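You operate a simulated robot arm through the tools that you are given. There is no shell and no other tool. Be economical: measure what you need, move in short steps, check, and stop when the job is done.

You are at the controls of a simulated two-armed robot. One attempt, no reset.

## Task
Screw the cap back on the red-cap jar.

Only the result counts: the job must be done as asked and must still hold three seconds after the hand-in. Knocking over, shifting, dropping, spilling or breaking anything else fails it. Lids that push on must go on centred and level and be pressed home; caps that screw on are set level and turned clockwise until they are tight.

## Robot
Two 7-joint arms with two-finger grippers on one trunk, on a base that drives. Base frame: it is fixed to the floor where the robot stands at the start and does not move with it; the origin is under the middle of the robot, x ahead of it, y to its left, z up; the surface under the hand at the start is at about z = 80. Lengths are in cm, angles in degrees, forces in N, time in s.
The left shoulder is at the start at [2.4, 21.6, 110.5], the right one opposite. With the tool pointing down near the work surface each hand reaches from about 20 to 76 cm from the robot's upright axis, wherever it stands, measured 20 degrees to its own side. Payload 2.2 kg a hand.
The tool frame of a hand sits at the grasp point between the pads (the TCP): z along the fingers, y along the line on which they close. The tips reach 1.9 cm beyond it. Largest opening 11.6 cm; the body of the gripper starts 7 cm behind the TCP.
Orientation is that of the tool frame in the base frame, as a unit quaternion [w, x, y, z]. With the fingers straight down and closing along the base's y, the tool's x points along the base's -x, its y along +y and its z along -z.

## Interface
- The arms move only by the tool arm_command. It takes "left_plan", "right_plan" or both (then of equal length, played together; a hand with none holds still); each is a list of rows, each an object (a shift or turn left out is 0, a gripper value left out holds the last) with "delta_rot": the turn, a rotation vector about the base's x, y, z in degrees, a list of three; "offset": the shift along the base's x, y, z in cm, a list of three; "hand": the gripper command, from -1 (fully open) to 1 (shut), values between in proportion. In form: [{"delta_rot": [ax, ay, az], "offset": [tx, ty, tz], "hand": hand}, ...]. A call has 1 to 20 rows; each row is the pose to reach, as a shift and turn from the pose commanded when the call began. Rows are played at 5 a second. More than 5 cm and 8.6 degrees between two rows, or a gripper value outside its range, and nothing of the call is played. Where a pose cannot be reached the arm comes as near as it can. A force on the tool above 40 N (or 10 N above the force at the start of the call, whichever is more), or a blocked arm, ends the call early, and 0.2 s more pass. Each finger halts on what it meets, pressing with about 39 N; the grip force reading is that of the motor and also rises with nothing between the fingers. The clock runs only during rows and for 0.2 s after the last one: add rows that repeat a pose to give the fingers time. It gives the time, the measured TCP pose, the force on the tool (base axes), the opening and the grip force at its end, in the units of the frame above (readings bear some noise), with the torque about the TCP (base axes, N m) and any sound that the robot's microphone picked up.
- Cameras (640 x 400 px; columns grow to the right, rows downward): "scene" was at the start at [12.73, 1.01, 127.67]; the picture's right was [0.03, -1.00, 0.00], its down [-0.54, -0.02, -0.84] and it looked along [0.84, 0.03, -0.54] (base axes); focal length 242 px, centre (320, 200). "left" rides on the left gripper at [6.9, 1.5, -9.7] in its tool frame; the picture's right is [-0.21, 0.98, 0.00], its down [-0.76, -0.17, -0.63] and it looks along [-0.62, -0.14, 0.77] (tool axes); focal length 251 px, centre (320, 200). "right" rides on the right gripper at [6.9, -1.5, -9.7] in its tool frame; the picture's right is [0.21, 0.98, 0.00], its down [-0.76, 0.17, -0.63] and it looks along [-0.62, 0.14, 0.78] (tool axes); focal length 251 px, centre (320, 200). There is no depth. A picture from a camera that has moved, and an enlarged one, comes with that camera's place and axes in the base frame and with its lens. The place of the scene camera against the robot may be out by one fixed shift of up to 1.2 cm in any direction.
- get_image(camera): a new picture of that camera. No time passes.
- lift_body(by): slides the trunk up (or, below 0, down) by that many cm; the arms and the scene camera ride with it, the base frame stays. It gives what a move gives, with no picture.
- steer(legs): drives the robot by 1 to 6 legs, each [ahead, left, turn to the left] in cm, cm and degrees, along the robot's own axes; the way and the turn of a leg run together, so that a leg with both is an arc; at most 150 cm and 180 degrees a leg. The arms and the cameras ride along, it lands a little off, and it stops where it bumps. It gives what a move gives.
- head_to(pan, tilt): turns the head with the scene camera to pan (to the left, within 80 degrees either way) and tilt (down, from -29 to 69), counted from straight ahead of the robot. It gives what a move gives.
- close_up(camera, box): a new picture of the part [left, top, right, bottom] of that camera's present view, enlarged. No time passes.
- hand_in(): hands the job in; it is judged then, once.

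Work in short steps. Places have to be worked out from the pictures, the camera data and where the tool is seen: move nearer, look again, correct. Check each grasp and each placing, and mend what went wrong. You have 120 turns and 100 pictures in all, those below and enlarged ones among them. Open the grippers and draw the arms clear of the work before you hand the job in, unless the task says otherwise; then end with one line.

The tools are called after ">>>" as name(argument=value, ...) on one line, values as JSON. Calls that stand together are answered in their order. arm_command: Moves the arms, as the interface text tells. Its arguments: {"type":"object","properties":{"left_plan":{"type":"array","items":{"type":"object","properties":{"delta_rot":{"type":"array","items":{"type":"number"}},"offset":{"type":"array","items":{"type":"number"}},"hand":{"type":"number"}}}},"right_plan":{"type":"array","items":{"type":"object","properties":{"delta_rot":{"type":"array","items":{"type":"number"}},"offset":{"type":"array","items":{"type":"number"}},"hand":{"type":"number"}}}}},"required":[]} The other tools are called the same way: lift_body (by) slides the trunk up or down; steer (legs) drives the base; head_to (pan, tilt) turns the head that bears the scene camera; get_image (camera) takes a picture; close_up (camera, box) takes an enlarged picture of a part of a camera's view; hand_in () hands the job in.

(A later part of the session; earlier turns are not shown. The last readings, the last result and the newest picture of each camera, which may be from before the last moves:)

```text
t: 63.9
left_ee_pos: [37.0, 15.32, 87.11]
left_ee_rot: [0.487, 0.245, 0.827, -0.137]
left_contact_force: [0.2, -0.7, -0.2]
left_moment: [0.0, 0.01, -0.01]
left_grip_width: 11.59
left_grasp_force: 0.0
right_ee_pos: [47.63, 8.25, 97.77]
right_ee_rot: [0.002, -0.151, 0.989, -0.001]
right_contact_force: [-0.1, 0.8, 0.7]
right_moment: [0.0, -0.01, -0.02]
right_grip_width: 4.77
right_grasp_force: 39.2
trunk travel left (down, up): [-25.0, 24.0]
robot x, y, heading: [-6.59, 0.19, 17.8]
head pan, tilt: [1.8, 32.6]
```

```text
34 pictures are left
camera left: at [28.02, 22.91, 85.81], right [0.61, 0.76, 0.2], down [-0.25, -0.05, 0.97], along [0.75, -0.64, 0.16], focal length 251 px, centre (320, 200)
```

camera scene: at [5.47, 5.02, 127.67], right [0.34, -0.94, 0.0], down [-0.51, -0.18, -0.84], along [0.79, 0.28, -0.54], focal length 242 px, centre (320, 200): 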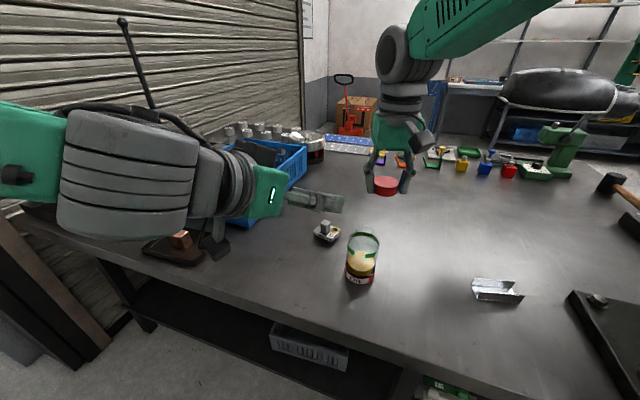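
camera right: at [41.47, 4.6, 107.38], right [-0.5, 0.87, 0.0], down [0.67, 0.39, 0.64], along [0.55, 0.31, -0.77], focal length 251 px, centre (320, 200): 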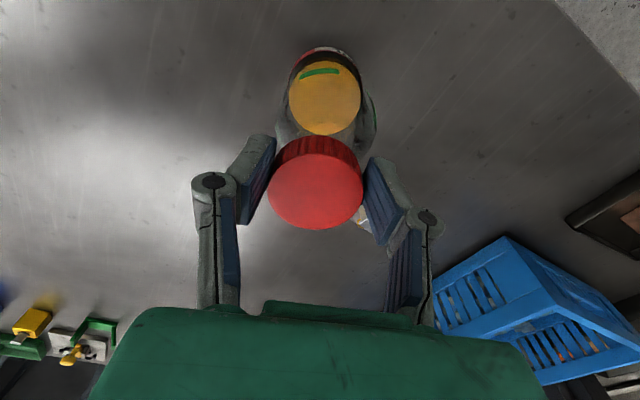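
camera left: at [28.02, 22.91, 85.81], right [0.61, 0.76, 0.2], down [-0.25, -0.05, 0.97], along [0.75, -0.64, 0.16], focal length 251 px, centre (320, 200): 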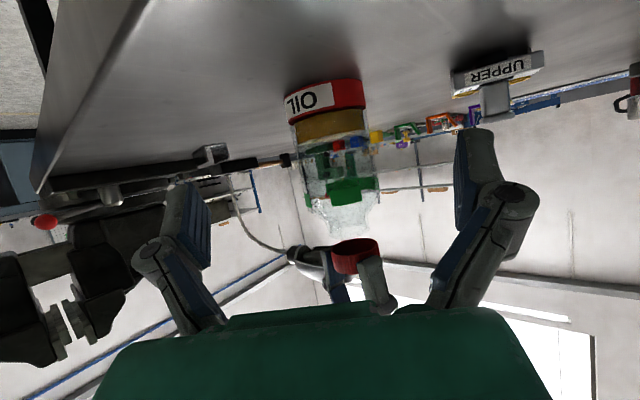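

The jar is well between the fingers along the hand's axis. I advance 12.3 cm along that axis and close.

>>> arm_command(left_plan=[{"offset": [2.1, -1.3, 0]}, {"offset": [4.2, -2.6, 0]}, {"offset": [6.3, -3.9, 0]}, {"offset": [8.4, -5.2, 0]}, {"offset": [10.4, -6.5, 0]}, {"offset": [10.4, -6.5, 0]}, {"offset": [10.4, -6.5, 0], "hand": -0.4}, {"offset": [10.4, -6.5, 0], "hand": -0.1}, {"offset": [10.4, -6.5, 0], "hand": 0.2}, {"offset": [10.4, -6.5, 0], "hand": 0.6}, {"offset": [10.4, -6.5, 0], "hand": 0.6}])

>>> get_image(camera="right")

>>> close_up(camera="scene", box=[324, 195, 404, 255])

```text
t: 66.3
left_ee_pos: [47.81, 8.8, 87.14]
left_ee_rot: [0.487, 0.245, 0.827, -0.137]
left_contact_force: [1.1, 0.3, 2.5]
left_moment: [0.06, -0.07, 0.01]
left_grip_width: 6.99
left_grasp_force: 39.2
right_ee_pos: [47.65, 8.26, 97.78]
right_ee_rot: [0.001, -0.151, 0.989, -0.001]
right_contact_force: [0.0, 0.5, -0.1]
right_moment: [-0.01, 0.0, -0.01]
right_grip_width: 4.74
right_grasp_force: 39.0
trunk travel left (down, up): [-25.0, 24.0]
robot x, y, heading: [-6.23, -0.17, 17.7]
head pan, tilt: [1.8, 32.6]
```

```text
33 pictures are left
camera right: at [41.49, 4.62, 107.37], right [-0.5, 0.87, 0.0], down [0.67, 0.39, 0.63], along [0.55, 0.31, -0.77], focal length 251 px, centre (320, 200)
```

right: 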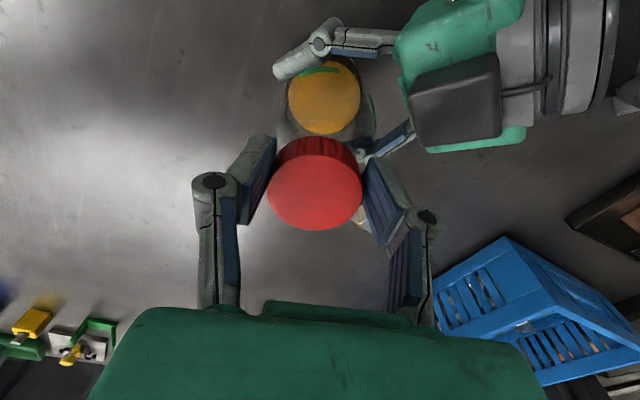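

```text
6.67 times, centred on (364, 225) of scene
camera zoom: at [5.56, 4.96, 127.67], right [0.34, -0.94, 0.0], down [-0.51, -0.18, -0.84], along [0.79, 0.28, -0.54], focal length 1617 px, centre (27, 33)
```

zoom: 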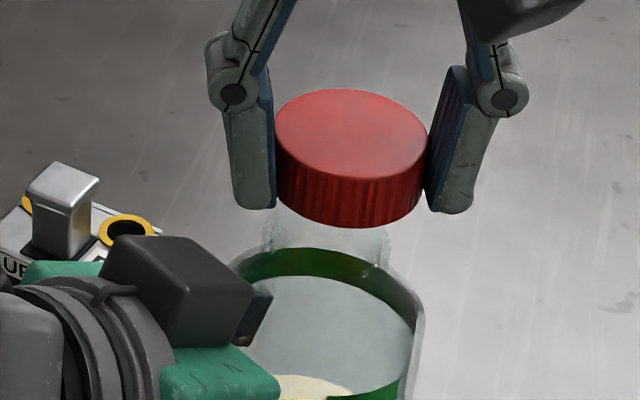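

The jar is held (6.99). The two views are nearly parallel and both ask for about +0.4 to 0.5 cm toward +y. I turn the right hand +52° to see the perpendicular direction, which also pre-loads the clockwise stroke, applying (-0.15, +0.4) as I go.

>>> arm_command(right_plan=[{"offset": [0, 0.1, 0], "delta_rot": [0, 0, 7.5]}, {"offset": [0, 0.2, 0], "delta_rot": [0, 0, 15]}, {"offset": [0, 0.3, 0], "delta_rot": [0, 0, 22.5]}, {"offset": [-0.1, 0.4, 0], "delta_rot": [0, 0, 30]}, {"offset": [-0.15, 0.4, 0], "delta_rot": [0, 0, 37.5]}, {"offset": [-0.15, 0.4, 0], "delta_rot": [0, 0, 45]}, {"offset": [-0.15, 0.4, 0], "delta_rot": [0, 0, 52]}, {"offset": [-0.15, 0.4, 0], "delta_rot": [0, 0, 52]}, {"offset": [-0.15, 0.4, 0], "delta_rot": [0, 0, 52]}])

>>> get_image(camera="right")

>>> close_up(camera="scene", box=[324, 195, 404, 255])

```text
t: 68.3
left_ee_pos: [47.69, 8.83, 87.12]
left_ee_rot: [0.487, 0.244, 0.827, -0.137]
left_contact_force: [0.2, 0.5, 4.8]
left_moment: [-0.02, -0.05, 0.07]
left_grip_width: 6.97
left_grasp_force: 39.2
right_ee_pos: [47.47, 8.68, 97.77]
right_ee_rot: [0.002, -0.569, 0.822, 0.0]
right_contact_force: [0.3, -1.0, -0.1]
right_moment: [0.0, -0.03, 0.01]
right_grip_width: 4.73
right_grasp_force: 39.3
trunk travel left (down, up): [-25.0, 24.0]
robot x, y, heading: [-6.78, -0.25, 17.6]
head pan, tilt: [1.8, 32.6]
```

```text
31 pictures are left
camera right: at [46.46, 1.53, 107.37], right [-0.99, 0.14, 0.0], down [0.11, 0.77, 0.63], along [0.09, 0.63, -0.77], focal length 251 px, centre (320, 200)
```

right: 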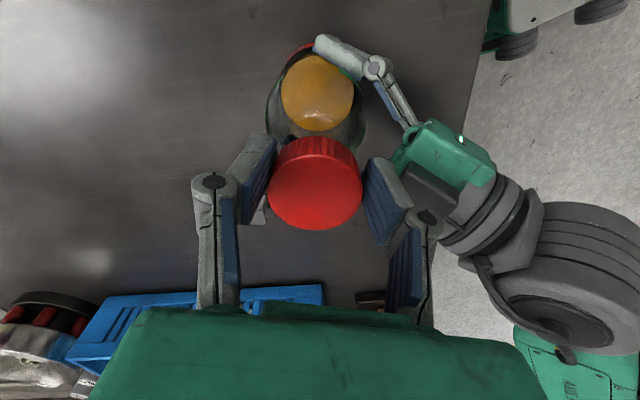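

```text
6.67 times, centred on (364, 225) of scene
camera zoom: at [5.53, 4.96, 127.67], right [0.34, -0.94, 0.0], down [-0.51, -0.18, -0.84], along [0.79, 0.28, -0.54], focal length 1617 px, centre (27, 33)
```

zoom: 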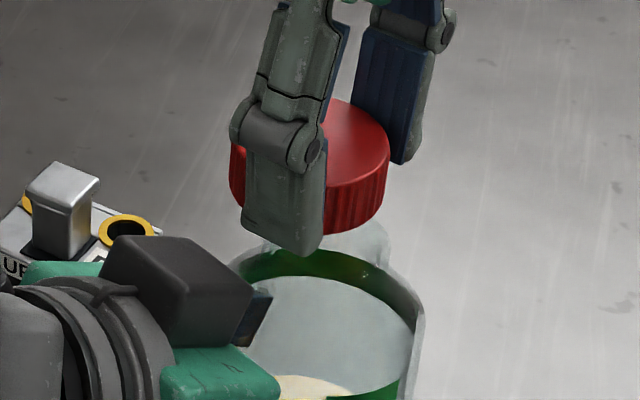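

Turning swung the cap, which shows it sits about 1 cm forward of the TCP in the pads, so the hand must be steered by where the cap itself is. At this yaw both views ask for a move of (-0.2, -1.05), which I apply and verify.

>>> arm_command(right_plan=[{"offset": [-0.1, -0.5, 0]}, {"offset": [-0.2, -1.05, 0]}, {"offset": [-0.2, -1.05, -0.5]}, {"offset": [-0.2, -1.05, -0.5]}])

>>> close_up(camera="right", box=[240, 30, 400, 240])

>>> close_up(camera="scene", box=[324, 195, 404, 255])

```text
t: 69.3
left_ee_pos: [47.71, 8.75, 87.24]
left_ee_rot: [0.487, 0.245, 0.827, -0.138]
left_contact_force: [0.8, 0.0, 5.8]
left_moment: [-0.13, 0.05, 0.0]
left_grip_width: 7.01
left_grasp_force: 38.9
right_ee_pos: [47.31, 7.56, 97.23]
right_ee_rot: [0.003, -0.57, 0.822, 0.0]
right_contact_force: [-1.3, 0.3, 0.6]
right_moment: [0.01, 0.01, -0.01]
right_grip_width: 4.76
right_grasp_force: 39.3
trunk travel left (down, up): [-25.0, 24.0]
robot x, y, heading: [-6.37, 0.07, 17.8]
head pan, tilt: [1.8, 32.6]
```

```text
1.90 times, centred on (320, 135) of right
camera zoom: at [46.27, 0.49, 106.95], right [-0.99, 0.14, 0.0], down [0.11, 0.76, 0.64], along [0.09, 0.63, -0.77], focal length 479 px, centre (320, 324)
```

zoom: 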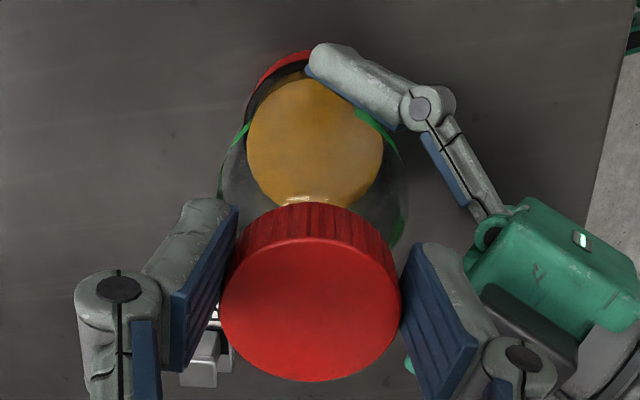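

```text
6.67 times, centred on (364, 225) of scene
camera zoom: at [5.52, 4.94, 127.67], right [0.34, -0.94, 0.0], down [-0.51, -0.18, -0.84], along [0.79, 0.28, -0.54], focal length 1617 px, centre (27, 33)
```

zoom: 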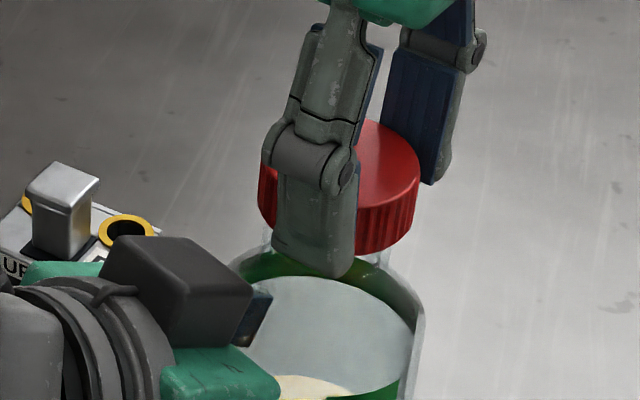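

The cap is now centred over the neck in both views. I lower in small steps and watch the force.

>>> arm_command(right_plan=[{"offset": [0, 0, -0.3]}, {"offset": [0, 0, -0.6]}, {"offset": [0, 0, -0.9]}, {"offset": [0, 0, -1.2]}, {"offset": [0, 0, -1.2]}])

```text
t: 70.5
left_ee_pos: [47.65, 8.79, 87.16]
left_ee_rot: [0.487, 0.245, 0.827, -0.138]
left_contact_force: [-0.2, -1.1, 5.2]
left_moment: [-0.18, 0.08, 0.04]
left_grip_width: 6.98
left_grasp_force: 38.5
right_ee_pos: [47.35, 7.71, 96.12]
right_ee_rot: [0.002, -0.569, 0.822, 0.0]
right_contact_force: [0.2, -0.5, 1.1]
right_moment: [0.0, 0.02, 0.01]
right_grip_width: 4.79
right_grasp_force: 39.2
trunk travel left (down, up): [-25.0, 24.0]
robot x, y, heading: [-6.95, -0.18, 17.6]
head pan, tilt: [1.8, 32.6]
```

>>> close_up(camera="scene", box=[334, 205, 398, 255])

```text
8.00 times, centred on (366, 230) of scene
camera zoom: at [5.52, 4.93, 127.67], right [0.34, -0.94, 0.0], down [-0.51, -0.18, -0.84], along [0.79, 0.28, -0.54], focal length 1940 px, centre (-48, -40)
```

zoom: 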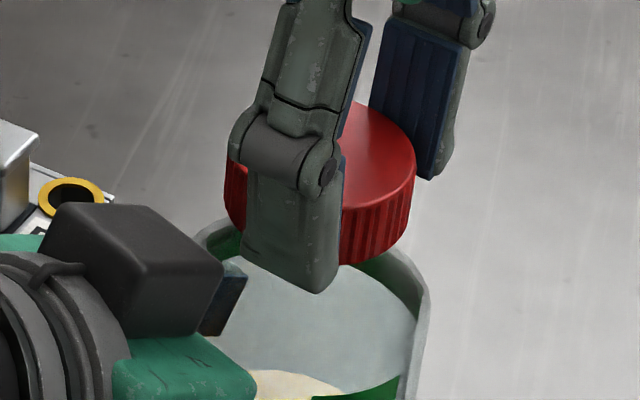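

No contact yet, and the cap is still centred. I continue down in smaller steps.

>>> arm_command(right_plan=[{"offset": [0, 0, -0.2]}, {"offset": [0, 0, -0.4]}, {"offset": [0, 0, -0.6]}, {"offset": [0, 0, -0.8]}, {"offset": [0, 0, -0.8]}])

```text
t: 71.7
left_ee_pos: [47.65, 8.61, 87.15]
left_ee_rot: [0.487, 0.244, 0.827, -0.137]
left_contact_force: [0.0, 0.5, 5.2]
left_moment: [-0.22, 0.13, 0.07]
left_grip_width: 7.0
left_grasp_force: 39.1
right_ee_pos: [47.29, 7.59, 95.18]
right_ee_rot: [0.003, -0.569, 0.822, 0.0]
right_contact_force: [0.3, -0.8, -0.7]
right_moment: [0.0, 0.0, 0.0]
right_grip_width: 4.74
right_grasp_force: 38.7
trunk travel left (down, up): [-25.0, 24.0]
robot x, y, heading: [-6.6, 0.01, 17.7]
head pan, tilt: [1.8, 32.6]
```

Still free of force at z 95.2. I continue down another 0.8 cm, watching for contact.

>>> arm_command(right_plan=[{"offset": [0, 0, -0.2]}, {"offset": [0, 0, -0.4]}, {"offset": [0, 0, -0.6]}, {"offset": [0, 0, -0.8]}, {"offset": [0, 0, -0.8]}])

>>> close_up(camera="scene", box=[334, 205, 398, 255])

```text
t: 72.9
left_ee_pos: [47.62, 8.78, 87.19]
left_ee_rot: [0.487, 0.246, 0.826, -0.139]
left_contact_force: [-0.8, -6.7, 3.8]
left_moment: [0.13, -0.15, 0.06]
left_grip_width: 6.97
left_grasp_force: 38.7
right_ee_pos: [47.31, 7.64, 94.39]
right_ee_rot: [0.003, -0.57, 0.822, 0.0]
right_contact_force: [2.8, 6.6, 2.5]
right_moment: [0.18, -0.01, -0.02]
right_grip_width: 4.75
right_grasp_force: 39.8
trunk travel left (down, up): [-25.0, 24.0]
robot x, y, heading: [-6.69, -0.04, 17.8]
head pan, tilt: [1.8, 32.6]
```

```text
8.00 times, centred on (366, 230) of scene
camera zoom: at [5.53, 4.94, 127.67], right [0.34, -0.94, 0.0], down [-0.51, -0.18, -0.84], along [0.79, 0.28, -0.54], focal length 1940 px, centre (-48, -40)
```

zoom: 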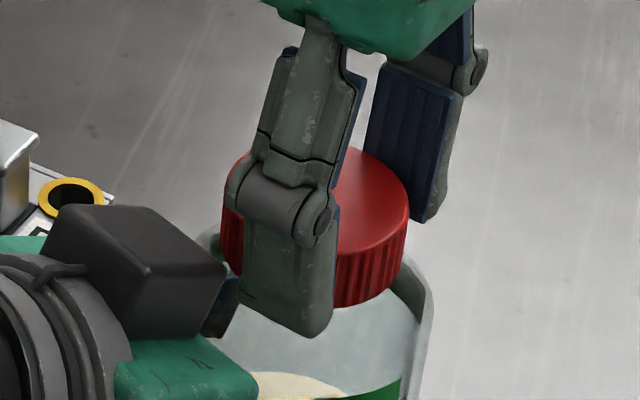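

A lateral contact of +6.6 N in y shows the cap is now around the neck, slightly off to -y. I nudge +0.15 in y (+0.05 in x) and go down a little.

>>> arm_command(right_plan=[{"offset": [0.05, 0.1, 0]}, {"offset": [0.05, 0.15, 0]}, {"offset": [0.05, 0.15, -0.2]}, {"offset": [0.05, 0.15, -0.4]}, {"offset": [0.05, 0.15, -0.4]}])

```text
t: 74.1
left_ee_pos: [47.69, 8.71, 87.1]
left_ee_rot: [0.486, 0.244, 0.828, -0.136]
left_contact_force: [8.4, -7.0, -5.7]
left_moment: [-0.72, 0.16, 0.14]
left_grip_width: 6.96
left_grasp_force: 39.1
right_ee_pos: [47.24, 7.6, 94.42]
right_ee_rot: [0.004, -0.569, 0.822, 0.001]
right_contact_force: [-6.1, 1.0, 34.4]
right_moment: [0.29, 0.19, 0.06]
right_grip_width: 4.74
right_grasp_force: 39.0
trunk travel left (down, up): [-25.0, 24.0]
robot x, y, heading: [-6.6, 0.02, 17.8]
head pan, tilt: [1.8, 32.6]
```

A firm vertical contact (34 N) is now met at z 94.4. I look closely to see how the cap sits.

>>> close_up(camera="scene", box=[342, 215, 390, 253])

>>> close_up(camera="left", box=[200, 200, 440, 330])

```text
10.53 times, centred on (366, 234) of scene
camera zoom: at [5.29, 4.73, 127.73], right [0.34, -0.94, 0.0], down [-0.51, -0.18, -0.84], along [0.79, 0.28, -0.54], focal length 2553 px, centre (-164, -158)
```

zoom: 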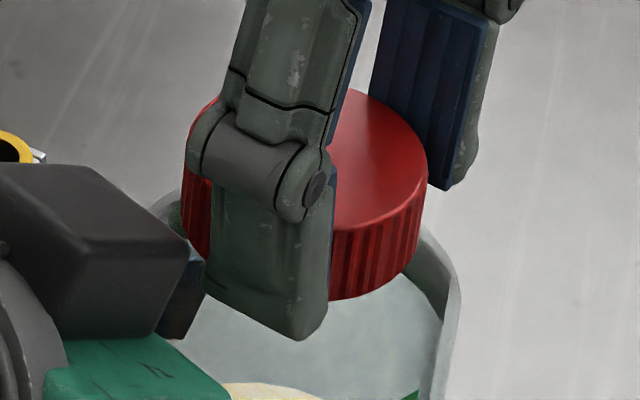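

```text
2.67 times, centred on (320, 265) of left
camera zoom: at [38.63, 16.28, 85.87], right [0.61, 0.77, 0.2], down [-0.25, -0.05, 0.97], along [0.75, -0.64, 0.16], focal length 670 px, centre (320, 27)
```

zoom: 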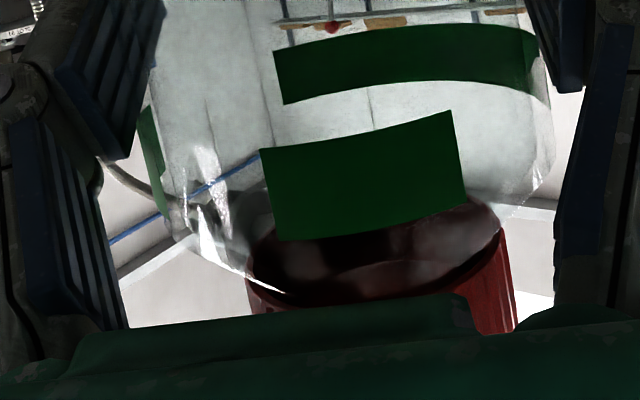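

The cap sits down around the neck. Since it is 1 cm off-centre in the pads, I ease off, release it and re-grip with the TCP on the jar axis (about 47.85, 8.45).

>>> arm_command(right_plan=[{"offset": [0, 0, 0.4]}, {"offset": [0, 0, 0.4], "hand": 0.0}, {"offset": [0, 0, 0.4], "hand": -0.3}, {"offset": [0, 0, 0.5], "hand": -0.3}, {"offset": [0.25, 0.4, 0.6], "hand": -0.3}, {"offset": [0.52, 0.75, 0.6], "hand": -0.3}, {"offset": [0.52, 0.75, 0.6], "hand": -0.3}])

>>> close_up(camera="scene", box=[334, 205, 398, 255])

>>> close_up(camera="right", box=[200, 60, 440, 260])

```text
t: 75.7
left_ee_pos: [47.82, 8.82, 87.05]
left_ee_rot: [0.487, 0.245, 0.827, -0.138]
left_contact_force: [0.5, 6.9, 4.0]
left_moment: [-0.38, -0.17, -0.18]
left_grip_width: 6.96
left_grasp_force: 39.0
right_ee_pos: [47.9, 8.46, 94.67]
right_ee_rot: [0.002, -0.569, 0.823, 0.0]
right_contact_force: [2.8, -4.0, 1.5]
right_moment: [0.06, 0.07, 0.17]
right_grip_width: 7.37
right_grasp_force: 0.0
trunk travel left (down, up): [-25.0, 24.0]
robot x, y, heading: [-6.51, -0.28, 17.8]
head pan, tilt: [1.8, 32.6]
```

```text
8.00 times, centred on (366, 230) of scene
camera zoom: at [5.54, 4.98, 127.67], right [0.34, -0.94, 0.0], down [-0.51, -0.18, -0.84], along [0.79, 0.28, -0.54], focal length 1940 px, centre (-48, -40)
```

zoom: 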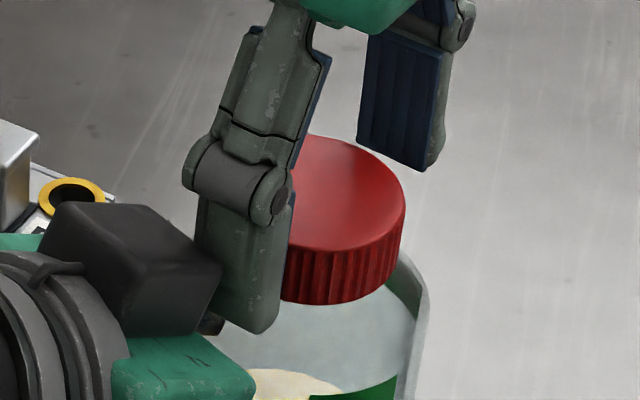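

```text
2.00 times, centred on (320, 160) of right
camera zoom: at [46.83, 1.33, 104.26], right [-0.99, 0.14, 0.0], down [0.11, 0.77, 0.63], along [0.09, 0.63, -0.77], focal length 503 px, centre (320, 280)
```

zoom: 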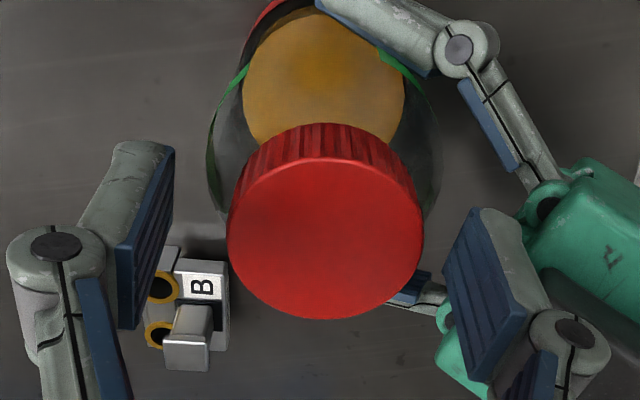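

The TCP is now centred on the cap, though the open near finger lightly touches the left gripper, so I'll keep later openings small. I close on the cap.

>>> arm_command(right_plan=[{"hand": 0.0}, {"hand": 0.4}, {"hand": 1}, {"hand": 1}])

```text
t: 76.7
left_ee_pos: [47.76, 8.62, 87.21]
left_ee_rot: [0.487, 0.244, 0.827, -0.138]
left_contact_force: [12.3, -10.7, 1.2]
left_moment: [0.3, 0.68, 0.0]
left_grip_width: 6.96
left_grasp_force: 39.2
right_ee_pos: [47.72, 8.51, 94.71]
right_ee_rot: [0.002, -0.57, 0.822, 0.001]
right_contact_force: [-12.1, 9.8, -0.2]
right_moment: [0.26, 0.33, -0.04]
right_grip_width: 4.83
right_grasp_force: 39.6
trunk travel left (down, up): [-25.0, 24.0]
robot x, y, heading: [-6.76, -0.32, 17.9]
head pan, tilt: [1.8, 32.6]
```

Side forces of about 15 N show a few millimetres of offset. I shift (-0.2, +0.18) to relax them.

>>> arm_command(right_plan=[{"offset": [-0.1, 0.1, 0]}, {"offset": [-0.2, 0.18, 0]}, {"offset": [-0.2, 0.18, 0]}])

```text
t: 77.5
left_ee_pos: [47.7, 8.65, 87.28]
left_ee_rot: [0.487, 0.244, 0.827, -0.137]
left_contact_force: [1.3, -4.2, 3.5]
left_moment: [-0.03, -0.11, 0.0]
left_grip_width: 6.99
left_grasp_force: 38.7
right_ee_pos: [47.78, 8.53, 94.63]
right_ee_rot: [0.002, -0.569, 0.822, 0.0]
right_contact_force: [0.6, 4.5, -2.1]
right_moment: [0.15, 0.1, 0.0]
right_grip_width: 4.82
right_grasp_force: 39.4
trunk travel left (down, up): [-25.0, 24.0]
robot x, y, heading: [-6.5, -0.21, 17.7]
head pan, tilt: [1.8, 32.6]
```

Forces are small now. I press lightly down and twist clockwise 80°, watching torque.

>>> arm_command(right_plan=[{"offset": [0, 0.06, -0.2]}, {"offset": [0, 0.06, -0.25], "delta_rot": [0, 0, -8]}, {"offset": [0, 0.06, -0.25], "delta_rot": [0, 0, -16]}, {"offset": [0, 0.06, -0.25], "delta_rot": [0, 0, -24]}, {"offset": [0, 0.06, -0.25], "delta_rot": [0, 0, -32]}, {"offset": [0, 0.06, -0.3], "delta_rot": [0, 0, -40]}, {"offset": [0, 0.06, -0.3], "delta_rot": [0, 0, -48]}, {"offset": [0, 0.06, -0.3], "delta_rot": [0, 0, -56]}, {"offset": [0, 0.06, -0.3], "delta_rot": [0, 0, -64]}, {"offset": [0, 0.06, -0.35], "delta_rot": [0, 0, -72]}, {"offset": [0, 0.06, -0.35], "delta_rot": [0, 0, -80]}])

>>> close_up(camera="scene", box=[334, 205, 398, 255])

```text
t: 79.9
left_ee_pos: [47.84, 8.68, 87.73]
left_ee_rot: [0.49, 0.245, 0.825, -0.139]
left_contact_force: [27.1, -17.1, 21.2]
left_moment: [0.59, 0.85, 0.0]
left_grip_width: 6.96
left_grasp_force: 39.3
right_ee_pos: [48.31, 8.07, 95.15]
right_ee_rot: [-0.013, 0.109, 0.994, 0.021]
right_contact_force: [-26.7, 16.0, -22.8]
right_moment: [0.57, 1.11, 0.05]
right_grip_width: 4.84
right_grasp_force: 38.7
trunk travel left (down, up): [-25.0, 24.0]
robot x, y, heading: [-6.74, -0.19, 18.1]
head pan, tilt: [1.8, 32.6]
```

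```text
8.00 times, centred on (366, 230) of scene
camera zoom: at [5.59, 4.98, 127.66], right [0.34, -0.94, 0.0], down [-0.51, -0.18, -0.84], along [0.79, 0.28, -0.54], focal length 1940 px, centre (-48, -40)
```

zoom: 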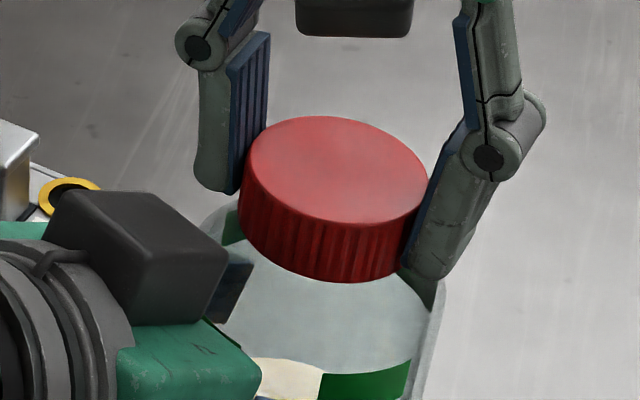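

Past about yaw 10 the arm hits its limit again and pulls the cap sideways and up. I open the right hand to release that load, then read again.

>>> arm_command(right_plan=[{"hand": 0.0}, {"hand": -0.4}, {"hand": -0.4}, {"hand": -0.4}])

>>> close_up(camera="scene", box=[324, 200, 404, 290])

```text
t: 80.9
left_ee_pos: [47.6, 8.74, 87.23]
left_ee_rot: [0.486, 0.246, 0.827, -0.138]
left_contact_force: [-2.7, 1.9, 14.0]
left_moment: [-0.28, -0.1, -0.05]
left_grip_width: 6.91
left_grasp_force: 38.9
right_ee_pos: [48.59, 7.65, 95.19]
right_ee_rot: [-0.006, 0.112, 0.994, 0.017]
right_contact_force: [0.4, 0.1, 0.0]
right_moment: [-0.01, 0.03, 0.0]
right_grip_width: 8.12
right_grasp_force: 0.1
trunk travel left (down, up): [-25.0, 24.0]
robot x, y, heading: [-6.6, -0.5, 17.6]
head pan, tilt: [1.8, 32.6]
```

```text
4.44 times, centred on (364, 245) of scene
camera zoom: at [5.3, 5.01, 127.7], right [0.34, -0.94, 0.0], down [-0.51, -0.18, -0.84], along [0.79, 0.28, -0.54], focal length 1078 px, centre (124, 0)
```

zoom: 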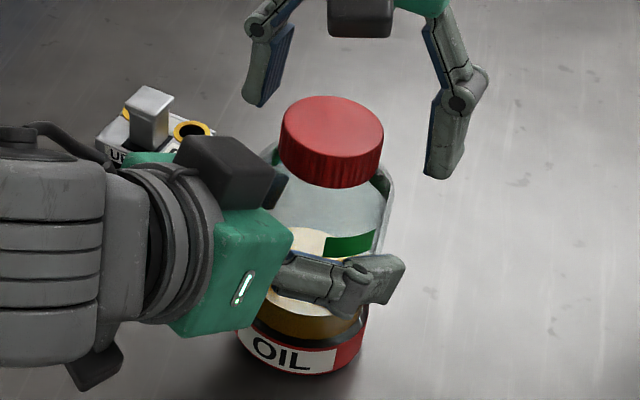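

The cap stays on the jar. I zoom in to check whether cap and jar are level and whether the jar still stands on the table.

>>> close_up(camera="scene", box=[342, 212, 390, 250])

>>> close_up(camera="right", box=[220, 20, 420, 220])

>>> get_image(camera="left")

```text
10.53 times, centred on (366, 231) of scene
camera zoom: at [5.3, 5.01, 127.7], right [0.34, -0.94, 0.0], down [-0.51, -0.18, -0.84], along [0.79, 0.28, -0.54], focal length 2553 px, centre (-164, -126)
```

zoom: 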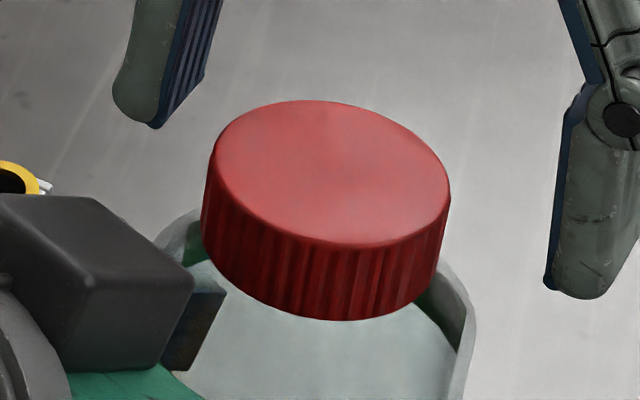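

```text
2.00 times, centred on (320, 120) of right
camera zoom: at [41.76, 7.3, 104.95], right [0.01, 1.0, 0.04], down [0.78, -0.03, 0.63], along [0.63, 0.02, -0.78], focal length 503 px, centre (320, 360)
```

zoom: 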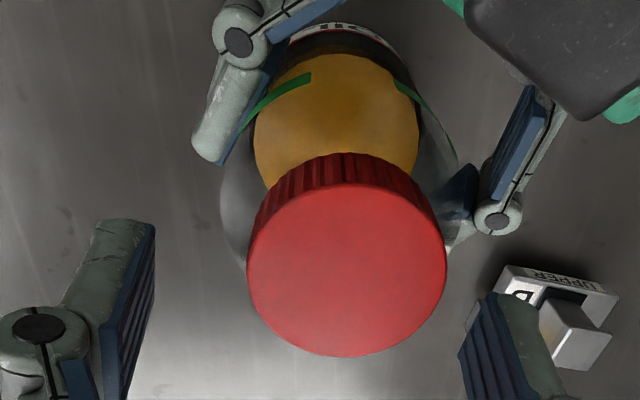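

```text
17 pictures are left
camera left: at [38.58, 16.39, 85.88], right [0.61, 0.76, 0.2], down [-0.25, -0.05, 0.97], along [0.75, -0.64, 0.16], focal length 251 px, centre (320, 200)
```

left: 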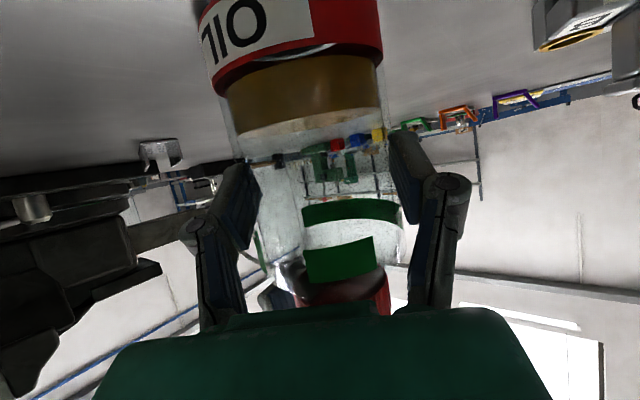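

The cap rests on the neck and the jar hasn't moved. The usable yaw is the upper range, so I raise the hand 5 cm and turn it back counter-clockwise to about yaw 100, checking that it tracks there.

>>> arm_command(right_plan=[{"offset": [0, 0, 2.5], "hand": -0.4}, {"offset": [0, 0, 5]}, {"offset": [0, 0, 5], "delta_rot": [0, 0, 8]}, {"offset": [0, 0, 5], "delta_rot": [0, 0, 16]}, {"offset": [0, 0, 5], "delta_rot": [0, 0, 24]}, {"offset": [0, 0, 5], "delta_rot": [0, 0, 32]}, {"offset": [0, 0, 5], "delta_rot": [0, 0, 40]}, {"offset": [0, 0, 5], "delta_rot": [0, 0, 48]}, {"offset": [0, 0, 5], "delta_rot": [0, 0, 56]}, {"offset": [0, 0, 5], "delta_rot": [0, 0, 64]}, {"offset": [0, 0, 5], "delta_rot": [0, 0, 72]}, {"offset": [0, 0, 5], "delta_rot": [0, 0, 80]}, {"offset": [0, 0, 5], "delta_rot": [0, 0, 88]}, {"offset": [0, 0, 5], "delta_rot": [0, 0, 96]}, {"offset": [0, 0, 5], "delta_rot": [0, 0, 104]}, {"offset": [0, 0, 5], "delta_rot": [0, 0, 112]}, {"offset": [0, 0, 5], "delta_rot": [0, 0, 112]}])

```text
t: 84.5
left_ee_pos: [47.67, 8.82, 87.17]
left_ee_rot: [0.487, 0.245, 0.827, -0.138]
left_contact_force: [-1.3, 0.6, 6.4]
left_moment: [-0.13, -0.09, 0.0]
left_grip_width: 6.93
left_grasp_force: 39.0
right_ee_pos: [47.69, 8.66, 99.42]
right_ee_rot: [-0.002, 0.774, -0.633, -0.001]
right_contact_force: [0.1, 0.8, 1.0]
right_moment: [-0.04, -0.01, -0.02]
right_grip_width: 8.14
right_grasp_force: 0.0
trunk travel left (down, up): [-25.0, 24.0]
robot x, y, heading: [-6.62, -0.01, 17.6]
head pan, tilt: [1.8, 32.6]
```

Yaw 101 tracks perfectly. I test a further +48° to find how long a stroke I can get.

>>> arm_command(right_plan=[{"delta_rot": [0, 0, 8]}, {"delta_rot": [0, 0, 16]}, {"delta_rot": [0, 0, 24]}, {"delta_rot": [0, 0, 32]}, {"delta_rot": [0, 0, 40]}, {"delta_rot": [0, 0, 48]}, {"delta_rot": [0, 0, 48]}])

>>> get_image(camera="right")

```text
t: 86.1
left_ee_pos: [47.72, 8.8, 87.1]
left_ee_rot: [0.487, 0.244, 0.827, -0.137]
left_contact_force: [-0.2, 1.5, 5.1]
left_moment: [-0.06, -0.15, 0.04]
left_grip_width: 6.93
left_grasp_force: 39.1
right_ee_pos: [47.71, 8.75, 99.23]
right_ee_rot: [-0.002, 0.965, -0.264, -0.003]
right_contact_force: [0.3, 0.5, -0.4]
right_moment: [0.0, 0.01, 0.0]
right_grip_width: 8.14
right_grasp_force: 0.0
trunk travel left (down, up): [-25.0, 24.0]
robot x, y, heading: [-6.97, -0.13, 18.0]
head pan, tilt: [1.8, 32.6]
```

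```text
16 pictures are left
camera right: at [54.44, 6.41, 108.92], right [-0.31, -0.95, 0.0], down [-0.73, 0.24, 0.64], along [-0.6, 0.2, -0.77], focal length 251 px, centre (320, 200)
```

right: 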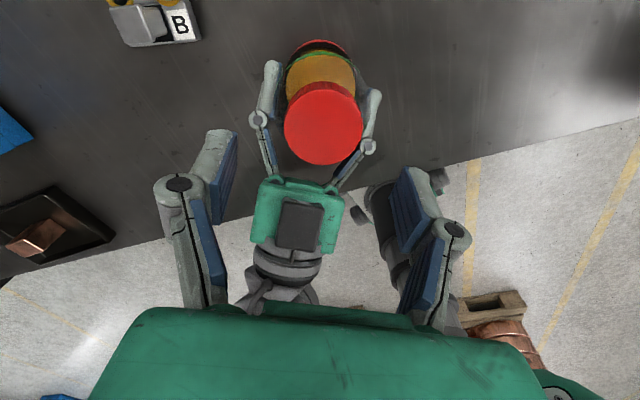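

Yaw 150 also tracks, and there the fingers clear the left gripper, giving a 130° stroke. The cap now measures near (48.1, 8.35), so I lower around it at (48.0, 8.45) and close.

>>> arm_command(right_plan=[{"offset": [0.25, -0.25, -1.5]}, {"offset": [0.25, -0.25, -3]}, {"offset": [0.25, -0.25, -4]}, {"offset": [0.25, -0.25, -4.8]}, {"offset": [0.25, -0.25, -4.8]}, {"offset": [0.25, -0.25, -4.8], "hand": 0.0}, {"offset": [0.25, -0.25, -4.8], "hand": 0.5}, {"offset": [0.25, -0.25, -4.8], "hand": 1}, {"offset": [0.25, -0.25, -4.8], "hand": 1}])

>>> get_image(camera="right")

```text
t: 88.1
left_ee_pos: [47.82, 8.82, 87.14]
left_ee_rot: [0.487, 0.244, 0.827, -0.137]
left_contact_force: [-0.7, 0.9, 3.9]
left_moment: [-0.06, -0.1, 0.01]
left_grip_width: 6.92
left_grasp_force: 38.9
right_ee_pos: [47.93, 8.51, 94.57]
right_ee_rot: [-0.001, 0.964, -0.264, -0.002]
right_contact_force: [-0.8, 0.4, -0.1]
right_moment: [0.0, 0.04, -0.02]
right_grip_width: 4.88
right_grasp_force: 38.6
trunk travel left (down, up): [-25.0, 24.0]
robot x, y, heading: [-6.74, -0.61, 17.9]
head pan, tilt: [1.8, 32.6]
```

```text
15 pictures are left
camera right: at [54.66, 6.16, 104.22], right [-0.31, -0.95, 0.0], down [-0.73, 0.24, 0.64], along [-0.6, 0.2, -0.77], focal length 251 px, centre (320, 200)
```

right: 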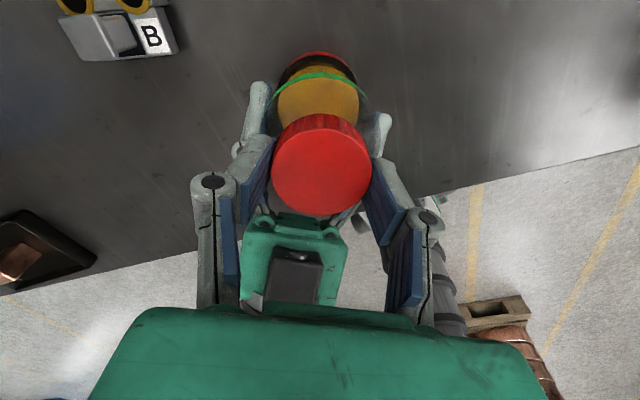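

The grip is force-free, but the cap's image row shows it about 0.5 cm off toward the camera. I open slightly, shift (0.4, -0.23) and re-close to centre it.

>>> arm_command(right_plan=[{"hand": 0.0}, {"hand": -0.05}, {"offset": [0.2, -0.12, 0], "hand": -0.05}, {"offset": [0.4, -0.23, 0], "hand": -0.05}, {"offset": [0.4, -0.23, 0], "hand": 0.3}, {"offset": [0.4, -0.23, 0], "hand": 1}, {"offset": [0.4, -0.23, 0], "hand": 1}, {"offset": [0.4, -0.23, 0], "hand": 1}])

>>> close_up(camera="right", box=[220, 40, 420, 240])

```text
t: 89.9
left_ee_pos: [47.67, 8.8, 87.28]
left_ee_rot: [0.487, 0.244, 0.827, -0.137]
left_contact_force: [1.0, -0.9, 2.7]
left_moment: [-0.01, -0.04, -0.03]
left_grip_width: 6.93
left_grasp_force: 38.8
right_ee_pos: [48.3, 8.31, 94.58]
right_ee_rot: [-0.002, 0.965, -0.263, -0.003]
right_contact_force: [-1.1, 0.5, 0.2]
right_moment: [0.03, 0.0, -0.01]
right_grip_width: 4.86
right_grasp_force: 39.1
trunk travel left (down, up): [-25.0, 24.0]
robot x, y, heading: [-6.63, -0.33, 17.8]
head pan, tilt: [1.8, 32.6]
```

```text
2.00 times, centred on (320, 140) of right
camera zoom: at [55.07, 5.9, 104.18], right [-0.31, -0.95, 0.0], down [-0.73, 0.24, 0.64], along [-0.6, 0.2, -0.77], focal length 503 px, centre (320, 320)
```

zoom: 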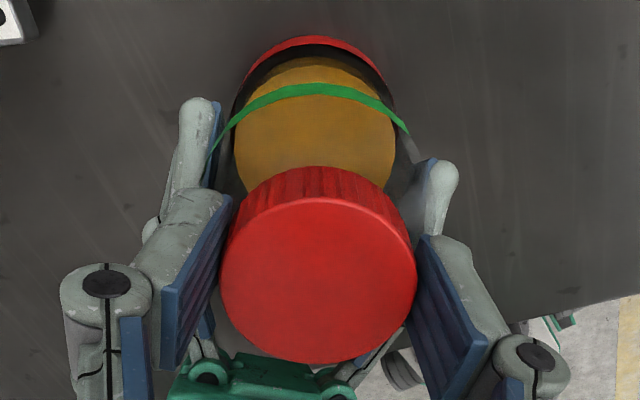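

The cap is now centred in the grip. I press lightly and twist clockwise by 112°, staying in the range that tracks well.

>>> arm_command(right_plan=[{"offset": [0, 0, -0.15]}, {"offset": [0, 0, -0.25]}, {"offset": [0, 0, -0.25], "delta_rot": [0, 0, -8]}, {"offset": [0, 0, -0.25], "delta_rot": [0, 0, -16]}, {"offset": [0, 0, -0.25], "delta_rot": [0, 0, -24]}, {"offset": [0, 0, -0.25], "delta_rot": [0, 0, -32]}, {"offset": [0, 0, -0.3], "delta_rot": [0, 0, -40]}, {"offset": [0, 0, -0.3], "delta_rot": [0, 0, -48]}, {"offset": [0, 0, -0.3], "delta_rot": [0, 0, -56]}, {"offset": [0, 0, -0.3], "delta_rot": [0, 0, -64]}, {"offset": [0, 0, -0.3], "delta_rot": [0, 0, -72]}, {"offset": [0, 0, -0.35], "delta_rot": [0, 0, -80]}, {"offset": [0, 0, -0.35], "delta_rot": [0, 0, -88]}, {"offset": [0, 0, -0.35], "delta_rot": [0, 0, -96]}, {"offset": [0, 0, -0.35], "delta_rot": [0, 0, -104]}, {"offset": [0, 0, -0.35], "delta_rot": [0, 0, -112]}, {"offset": [0, 0, -0.35], "delta_rot": [0, 0, -112]}])

>>> close_up(camera="scene", box=[324, 200, 404, 290])

```text
t: 91.7
left_ee_pos: [47.58, 8.84, 87.12]
left_ee_rot: [0.486, 0.243, 0.828, -0.135]
left_contact_force: [2.3, -0.2, -0.6]
left_moment: [-0.24, -0.06, -0.08]
left_grip_width: 6.95
left_grasp_force: 39.3
right_ee_pos: [48.01, 8.16, 94.42]
right_ee_rot: [-0.002, 0.79, -0.613, -0.001]
right_contact_force: [-3.5, -3.2, 6.8]
right_moment: [-0.21, 0.18, 0.0]
right_grip_width: 4.87
right_grasp_force: 39.0
trunk travel left (down, up): [-25.0, 24.0]
robot x, y, heading: [-6.56, -0.59, 17.8]
head pan, tilt: [1.8, 32.6]
stopped in row 8 (right hand): the force on the tool passed its limit at 42 N (the readings are from after the stop); the commanded pose is now the measured one
```

```text
4.44 times, centred on (364, 245) of scene
camera zoom: at [5.52, 4.93, 127.65], right [0.33, -0.94, 0.0], down [-0.51, -0.18, -0.84], along [0.79, 0.28, -0.54], focal length 1078 px, centre (124, 0)
```

zoom: 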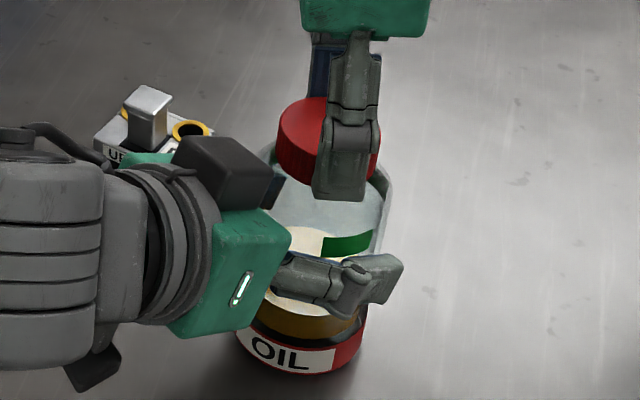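

The stroke stopped at about 45° on a force peak, probably press plus side load. The commanded pose has been reset and forces are small, so I continue turning without extra press.

>>> arm_command(right_plan=[{"delta_rot": [0, 0, -6]}, {"delta_rot": [0, 0, -12]}, {"delta_rot": [0, 0, -18]}, {"delta_rot": [0, 0, -24]}, {"delta_rot": [0, 0, -30]}])

```text
t: 92.9
left_ee_pos: [47.54, 8.98, 87.12]
left_ee_rot: [0.487, 0.243, 0.828, -0.135]
left_contact_force: [16.4, -4.3, -6.8]
left_moment: [0.53, 0.22, 0.01]
left_grip_width: 6.97
left_grasp_force: 38.5
right_ee_pos: [47.88, 8.27, 94.33]
right_ee_rot: [0.001, -0.605, 0.797, 0.001]
right_contact_force: [-18.1, 3.2, 7.9]
right_moment: [-0.25, 1.03, 0.1]
right_grip_width: 4.86
right_grasp_force: 39.2
trunk travel left (down, up): [-25.0, 24.0]
robot x, y, heading: [-6.59, -0.08, 18.2]
head pan, tilt: [1.8, 32.6]
```

A side load in x remains while the torque is tiny, meaning the cap sits slightly off the turning centre. I shift along the fitted orbit while turning another 40° to keep the cap on the jar axis.

>>> arm_command(right_plan=[{"offset": [-0.15, 0.03, 0]}, {"offset": [-0.3, 0.05, 0]}, {"offset": [-0.33, 0.1, 0], "delta_rot": [0, 0, -7]}, {"offset": [-0.38, 0.15, 0], "delta_rot": [0, 0, -14]}, {"offset": [-0.43, 0.2, 0], "delta_rot": [0, 0, -21]}, {"offset": [-0.47, 0.26, 0], "delta_rot": [0, 0, -28]}, {"offset": [-0.47, 0.26, 0], "delta_rot": [0, 0, -28]}])

```text
t: 94.5
left_ee_pos: [47.52, 8.94, 87.23]
left_ee_rot: [0.487, 0.242, 0.828, -0.136]
left_contact_force: [-7.2, 16.2, -0.3]
left_moment: [-0.57, -0.57, 0.05]
left_grip_width: 6.94
left_grasp_force: 39.2
right_ee_pos: [47.73, 8.32, 94.32]
right_ee_rot: [0.003, -0.394, 0.919, -0.002]
right_contact_force: [8.1, -16.0, -0.1]
right_moment: [-0.57, 0.09, -0.01]
right_grip_width: 4.87
right_grasp_force: 39.2
trunk travel left (down, up): [-25.0, 24.0]
robot x, y, heading: [-6.72, 0.08, 17.6]
head pan, tilt: [1.8, 32.6]
```

I overcorrected a bit: the neutral centre is near (47.8, 8.2). I relax that and turn a further 24° with a slight press.

>>> arm_command(right_plan=[{"offset": [0.1, -0.15, 0]}, {"offset": [0.15, -0.2, -0.1], "delta_rot": [0, 0, -6]}, {"offset": [0.15, -0.2, -0.15], "delta_rot": [0, 0, -12]}, {"offset": [0.15, -0.2, -0.15], "delta_rot": [0, 0, -18]}, {"offset": [0.15, -0.2, -0.15], "delta_rot": [0, 0, -24]}, {"offset": [0.15, -0.2, -0.15], "delta_rot": [0, 0, -24]}])

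>>> close_up(camera="scene", box=[334, 205, 398, 255])

```text
t: 95.9
left_ee_pos: [47.53, 8.9, 87.12]
left_ee_rot: [0.487, 0.243, 0.828, -0.136]
left_contact_force: [16.4, -2.6, -11.5]
left_moment: [0.27, 0.43, 0.11]
left_grip_width: 6.93
left_grasp_force: 39.4
right_ee_pos: [47.65, 8.44, 94.42]
right_ee_rot: [0.002, -0.194, 0.981, -0.001]
right_contact_force: [-16.2, 2.4, 14.9]
right_moment: [-0.1, 0.5, -0.02]
right_grip_width: 4.83
right_grasp_force: 38.5
trunk travel left (down, up): [-25.0, 24.0]
robot x, y, heading: [-6.56, -0.37, 17.7]
head pan, tilt: [1.8, 32.6]
```

```text
8.00 times, centred on (366, 230) of scene
camera zoom: at [5.54, 4.99, 127.66], right [0.34, -0.94, 0.0], down [-0.51, -0.18, -0.84], along [0.79, 0.28, -0.54], focal length 1940 px, centre (-48, -40)
```

zoom: 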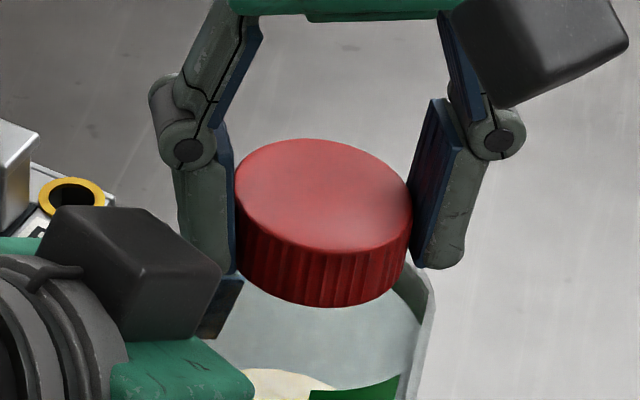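

The cap looks level and close to the axis, with 15 N of press and about 127° turned this stroke. I release, rise, and turn back counter-clockwise for another stroke.

>>> arm_command(right_plan=[{"hand": 0.0}, {"hand": -0.2}, {"offset": [0.1, 0, 2.5]}, {"offset": [0.2, 0, 5], "delta_rot": [0, 0, 8]}, {"offset": [0.2, 0, 5], "delta_rot": [0, 0, 16]}, {"offset": [0.2, 0, 5], "delta_rot": [0, 0, 24]}, {"offset": [0.2, 0, 5], "delta_rot": [0, 0, 32]}, {"offset": [0.2, 0, 5], "delta_rot": [0, 0, 40]}, {"offset": [0.2, 0, 5], "delta_rot": [0, 0, 48]}, {"offset": [0.2, 0, 5], "delta_rot": [0, 0, 56]}, {"offset": [0.2, 0, 5], "delta_rot": [0, 0, 64]}, {"offset": [0.2, 0, 5], "delta_rot": [0, 0, 72]}, {"offset": [0.2, 0, 5], "delta_rot": [0, 0, 80]}, {"offset": [0.2, 0, 5], "delta_rot": [0, 0, 88]}, {"offset": [0.2, 0, 5], "delta_rot": [0, 0, 96]}, {"offset": [0.2, 0, 5], "delta_rot": [0, 0, 104]}, {"offset": [0.2, 0, 5], "delta_rot": [0, 0, 112]}, {"offset": [0.2, 0, 5], "delta_rot": [0, 0, 120]}, {"offset": [0.2, 0, 5], "delta_rot": [0, 0, 128]}, {"offset": [0.2, 0, 5], "delta_rot": [0, 0, 128]}])

>>> close_up(camera="right", box=[220, 20, 420, 220])

```text
t: 100.1
left_ee_pos: [47.5, 8.85, 87.28]
left_ee_rot: [0.487, 0.243, 0.828, -0.136]
left_contact_force: [-0.3, 0.5, -1.5]
left_moment: [0.0, -0.02, -0.02]
left_grip_width: 6.93
left_grasp_force: 39.7
right_ee_pos: [48.02, 8.29, 99.16]
right_ee_rot: [-0.002, 0.967, -0.253, -0.003]
right_contact_force: [-1.0, 0.3, 0.3]
right_moment: [-0.01, 0.01, -0.01]
right_grip_width: 6.91
right_grasp_force: 0.1
trunk travel left (down, up): [-25.0, 24.0]
robot x, y, heading: [-6.76, -0.29, 17.6]
head pan, tilt: [1.8, 32.6]
```

```text
2.00 times, centred on (320, 120) of right
camera zoom: at [54.72, 6.01, 108.85], right [-0.29, -0.96, 0.0], down [-0.74, 0.22, 0.64], along [-0.61, 0.19, -0.77], focal length 503 px, centre (320, 360)
```

zoom: 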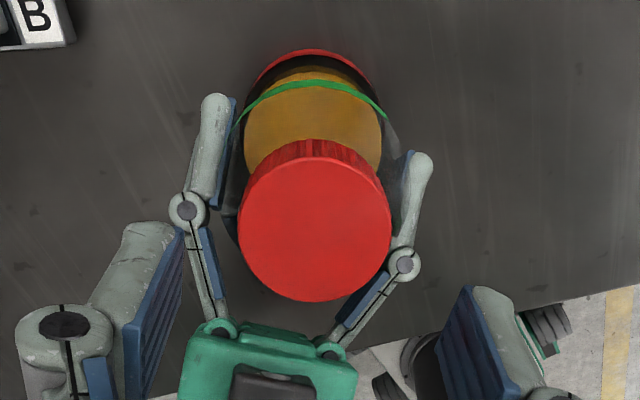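

The cap is at about (48.1, 8.3), and the jar axis is about 0.15 further toward +y. I lower with TCP at (48.1, 8.4) and close.

>>> arm_command(right_plan=[{"offset": [0.08, 0.05, -1.5]}, {"offset": [0.08, 0.1, -3]}, {"offset": [0.08, 0.1, -4.2]}, {"offset": [0.08, 0.1, -4.7]}, {"offset": [0.08, 0.1, -4.7], "hand": 0.1}, {"offset": [0.08, 0.1, -4.7], "hand": 0.5}, {"offset": [0.08, 0.1, -4.7], "hand": 1}, {"offset": [0.08, 0.1, -4.7], "hand": 1}])

```text
t: 101.9
left_ee_pos: [47.5, 8.7, 87.12]
left_ee_rot: [0.487, 0.244, 0.827, -0.136]
left_contact_force: [-3.4, -3.6, -0.5]
left_moment: [0.23, -0.21, 0.01]
left_grip_width: 6.91
left_grasp_force: 38.9
right_ee_pos: [47.91, 8.36, 94.5]
right_ee_rot: [-0.003, 0.967, -0.254, -0.002]
right_contact_force: [5.1, 4.7, -1.1]
right_moment: [0.11, -0.07, 0.0]
right_grip_width: 4.88
right_grasp_force: 38.9
trunk travel left (down, up): [-25.0, 24.0]
robot x, y, heading: [-6.35, 0.22, 17.9]
head pan, tilt: [1.8, 32.6]
```

The grip is nearly force-free. I twist clockwise 64° with light pressing.

>>> arm_command(right_plan=[{"offset": [0.05, 0.05, -0.1]}, {"offset": [0.05, 0.05, -0.12], "delta_rot": [0, 0, -8]}, {"offset": [0.05, 0.05, -0.14], "delta_rot": [0, 0, -16]}, {"offset": [0.05, 0.05, -0.16], "delta_rot": [0, 0, -24]}, {"offset": [0.05, 0.05, -0.18], "delta_rot": [0, 0, -32]}, {"offset": [0.05, 0.05, -0.2], "delta_rot": [0, 0, -40]}, {"offset": [0.05, 0.05, -0.22], "delta_rot": [0, 0, -48]}, {"offset": [0.05, 0.05, -0.24], "delta_rot": [0, 0, -56]}, {"offset": [0.05, 0.05, -0.25], "delta_rot": [0, 0, -64]}, {"offset": [0.05, 0.05, -0.25], "delta_rot": [0, 0, -64]}])

```text
t: 104.1
left_ee_pos: [47.65, 8.9, 87.2]
left_ee_rot: [0.487, 0.243, 0.828, -0.136]
left_contact_force: [10.1, 5.6, -3.8]
left_moment: [-0.19, 0.43, -0.98]
left_grip_width: 6.94
left_grasp_force: 39.4
right_ee_pos: [47.9, 8.46, 94.29]
right_ee_rot: [0.002, -0.685, 0.729, 0.001]
right_contact_force: [-8.8, -5.7, 2.3]
right_moment: [-0.16, 0.3, 1.03]
right_grip_width: 4.83
right_grasp_force: 38.6
trunk travel left (down, up): [-25.0, 24.0]
robot x, y, heading: [-6.38, 0.05, 17.6]
head pan, tilt: [1.8, 32.6]
```

There is now a 1.0 N·m reaction torque, so the thread has engaged and is tightening. I continue in small increments.

>>> arm_command(right_plan=[{"offset": [-0.05, -0.03, 0], "delta_rot": [0, 0, -6]}, {"offset": [-0.05, -0.03, 0], "delta_rot": [0, 0, -12]}, {"offset": [-0.05, -0.03, 0], "delta_rot": [0, 0, -18]}, {"offset": [-0.05, -0.03, 0], "delta_rot": [0, 0, -24]}, {"offset": [-0.05, -0.03, 0], "delta_rot": [0, 0, -24]}])

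>>> close_up(camera="scene", box=[324, 200, 404, 290])

```text
t: 105.3
left_ee_pos: [47.57, 8.9, 87.21]
left_ee_rot: [0.488, 0.243, 0.827, -0.136]
left_contact_force: [19.3, 1.7, -3.4]
left_moment: [-0.09, 0.82, -1.03]
left_grip_width: 6.95
left_grasp_force: 38.5
right_ee_pos: [47.83, 8.55, 94.24]
right_ee_rot: [0.002, -0.519, 0.855, 0.0]
right_contact_force: [-19.2, -0.2, 3.0]
right_moment: [0.02, 0.5, 1.1]
right_grip_width: 4.84
right_grasp_force: 38.8
trunk travel left (down, up): [-25.0, 24.0]
robot x, y, heading: [-6.39, -0.19, 17.7]
head pan, tilt: [1.8, 32.6]
```

```text
4.44 times, centred on (364, 245) of scene
camera zoom: at [5.6, 4.96, 127.66], right [0.34, -0.94, 0.0], down [-0.51, -0.18, -0.84], along [0.79, 0.28, -0.54], focal length 1078 px, centre (124, 0)
```

zoom: 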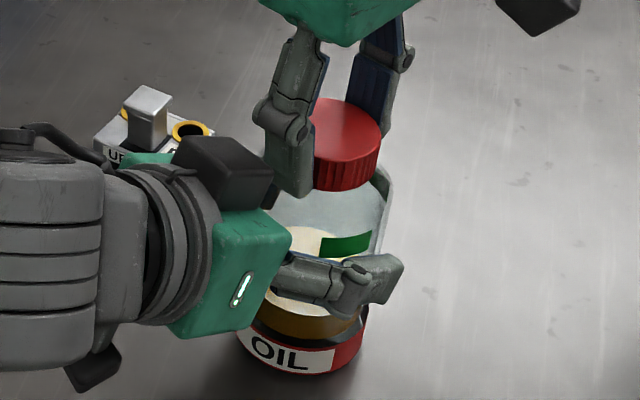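

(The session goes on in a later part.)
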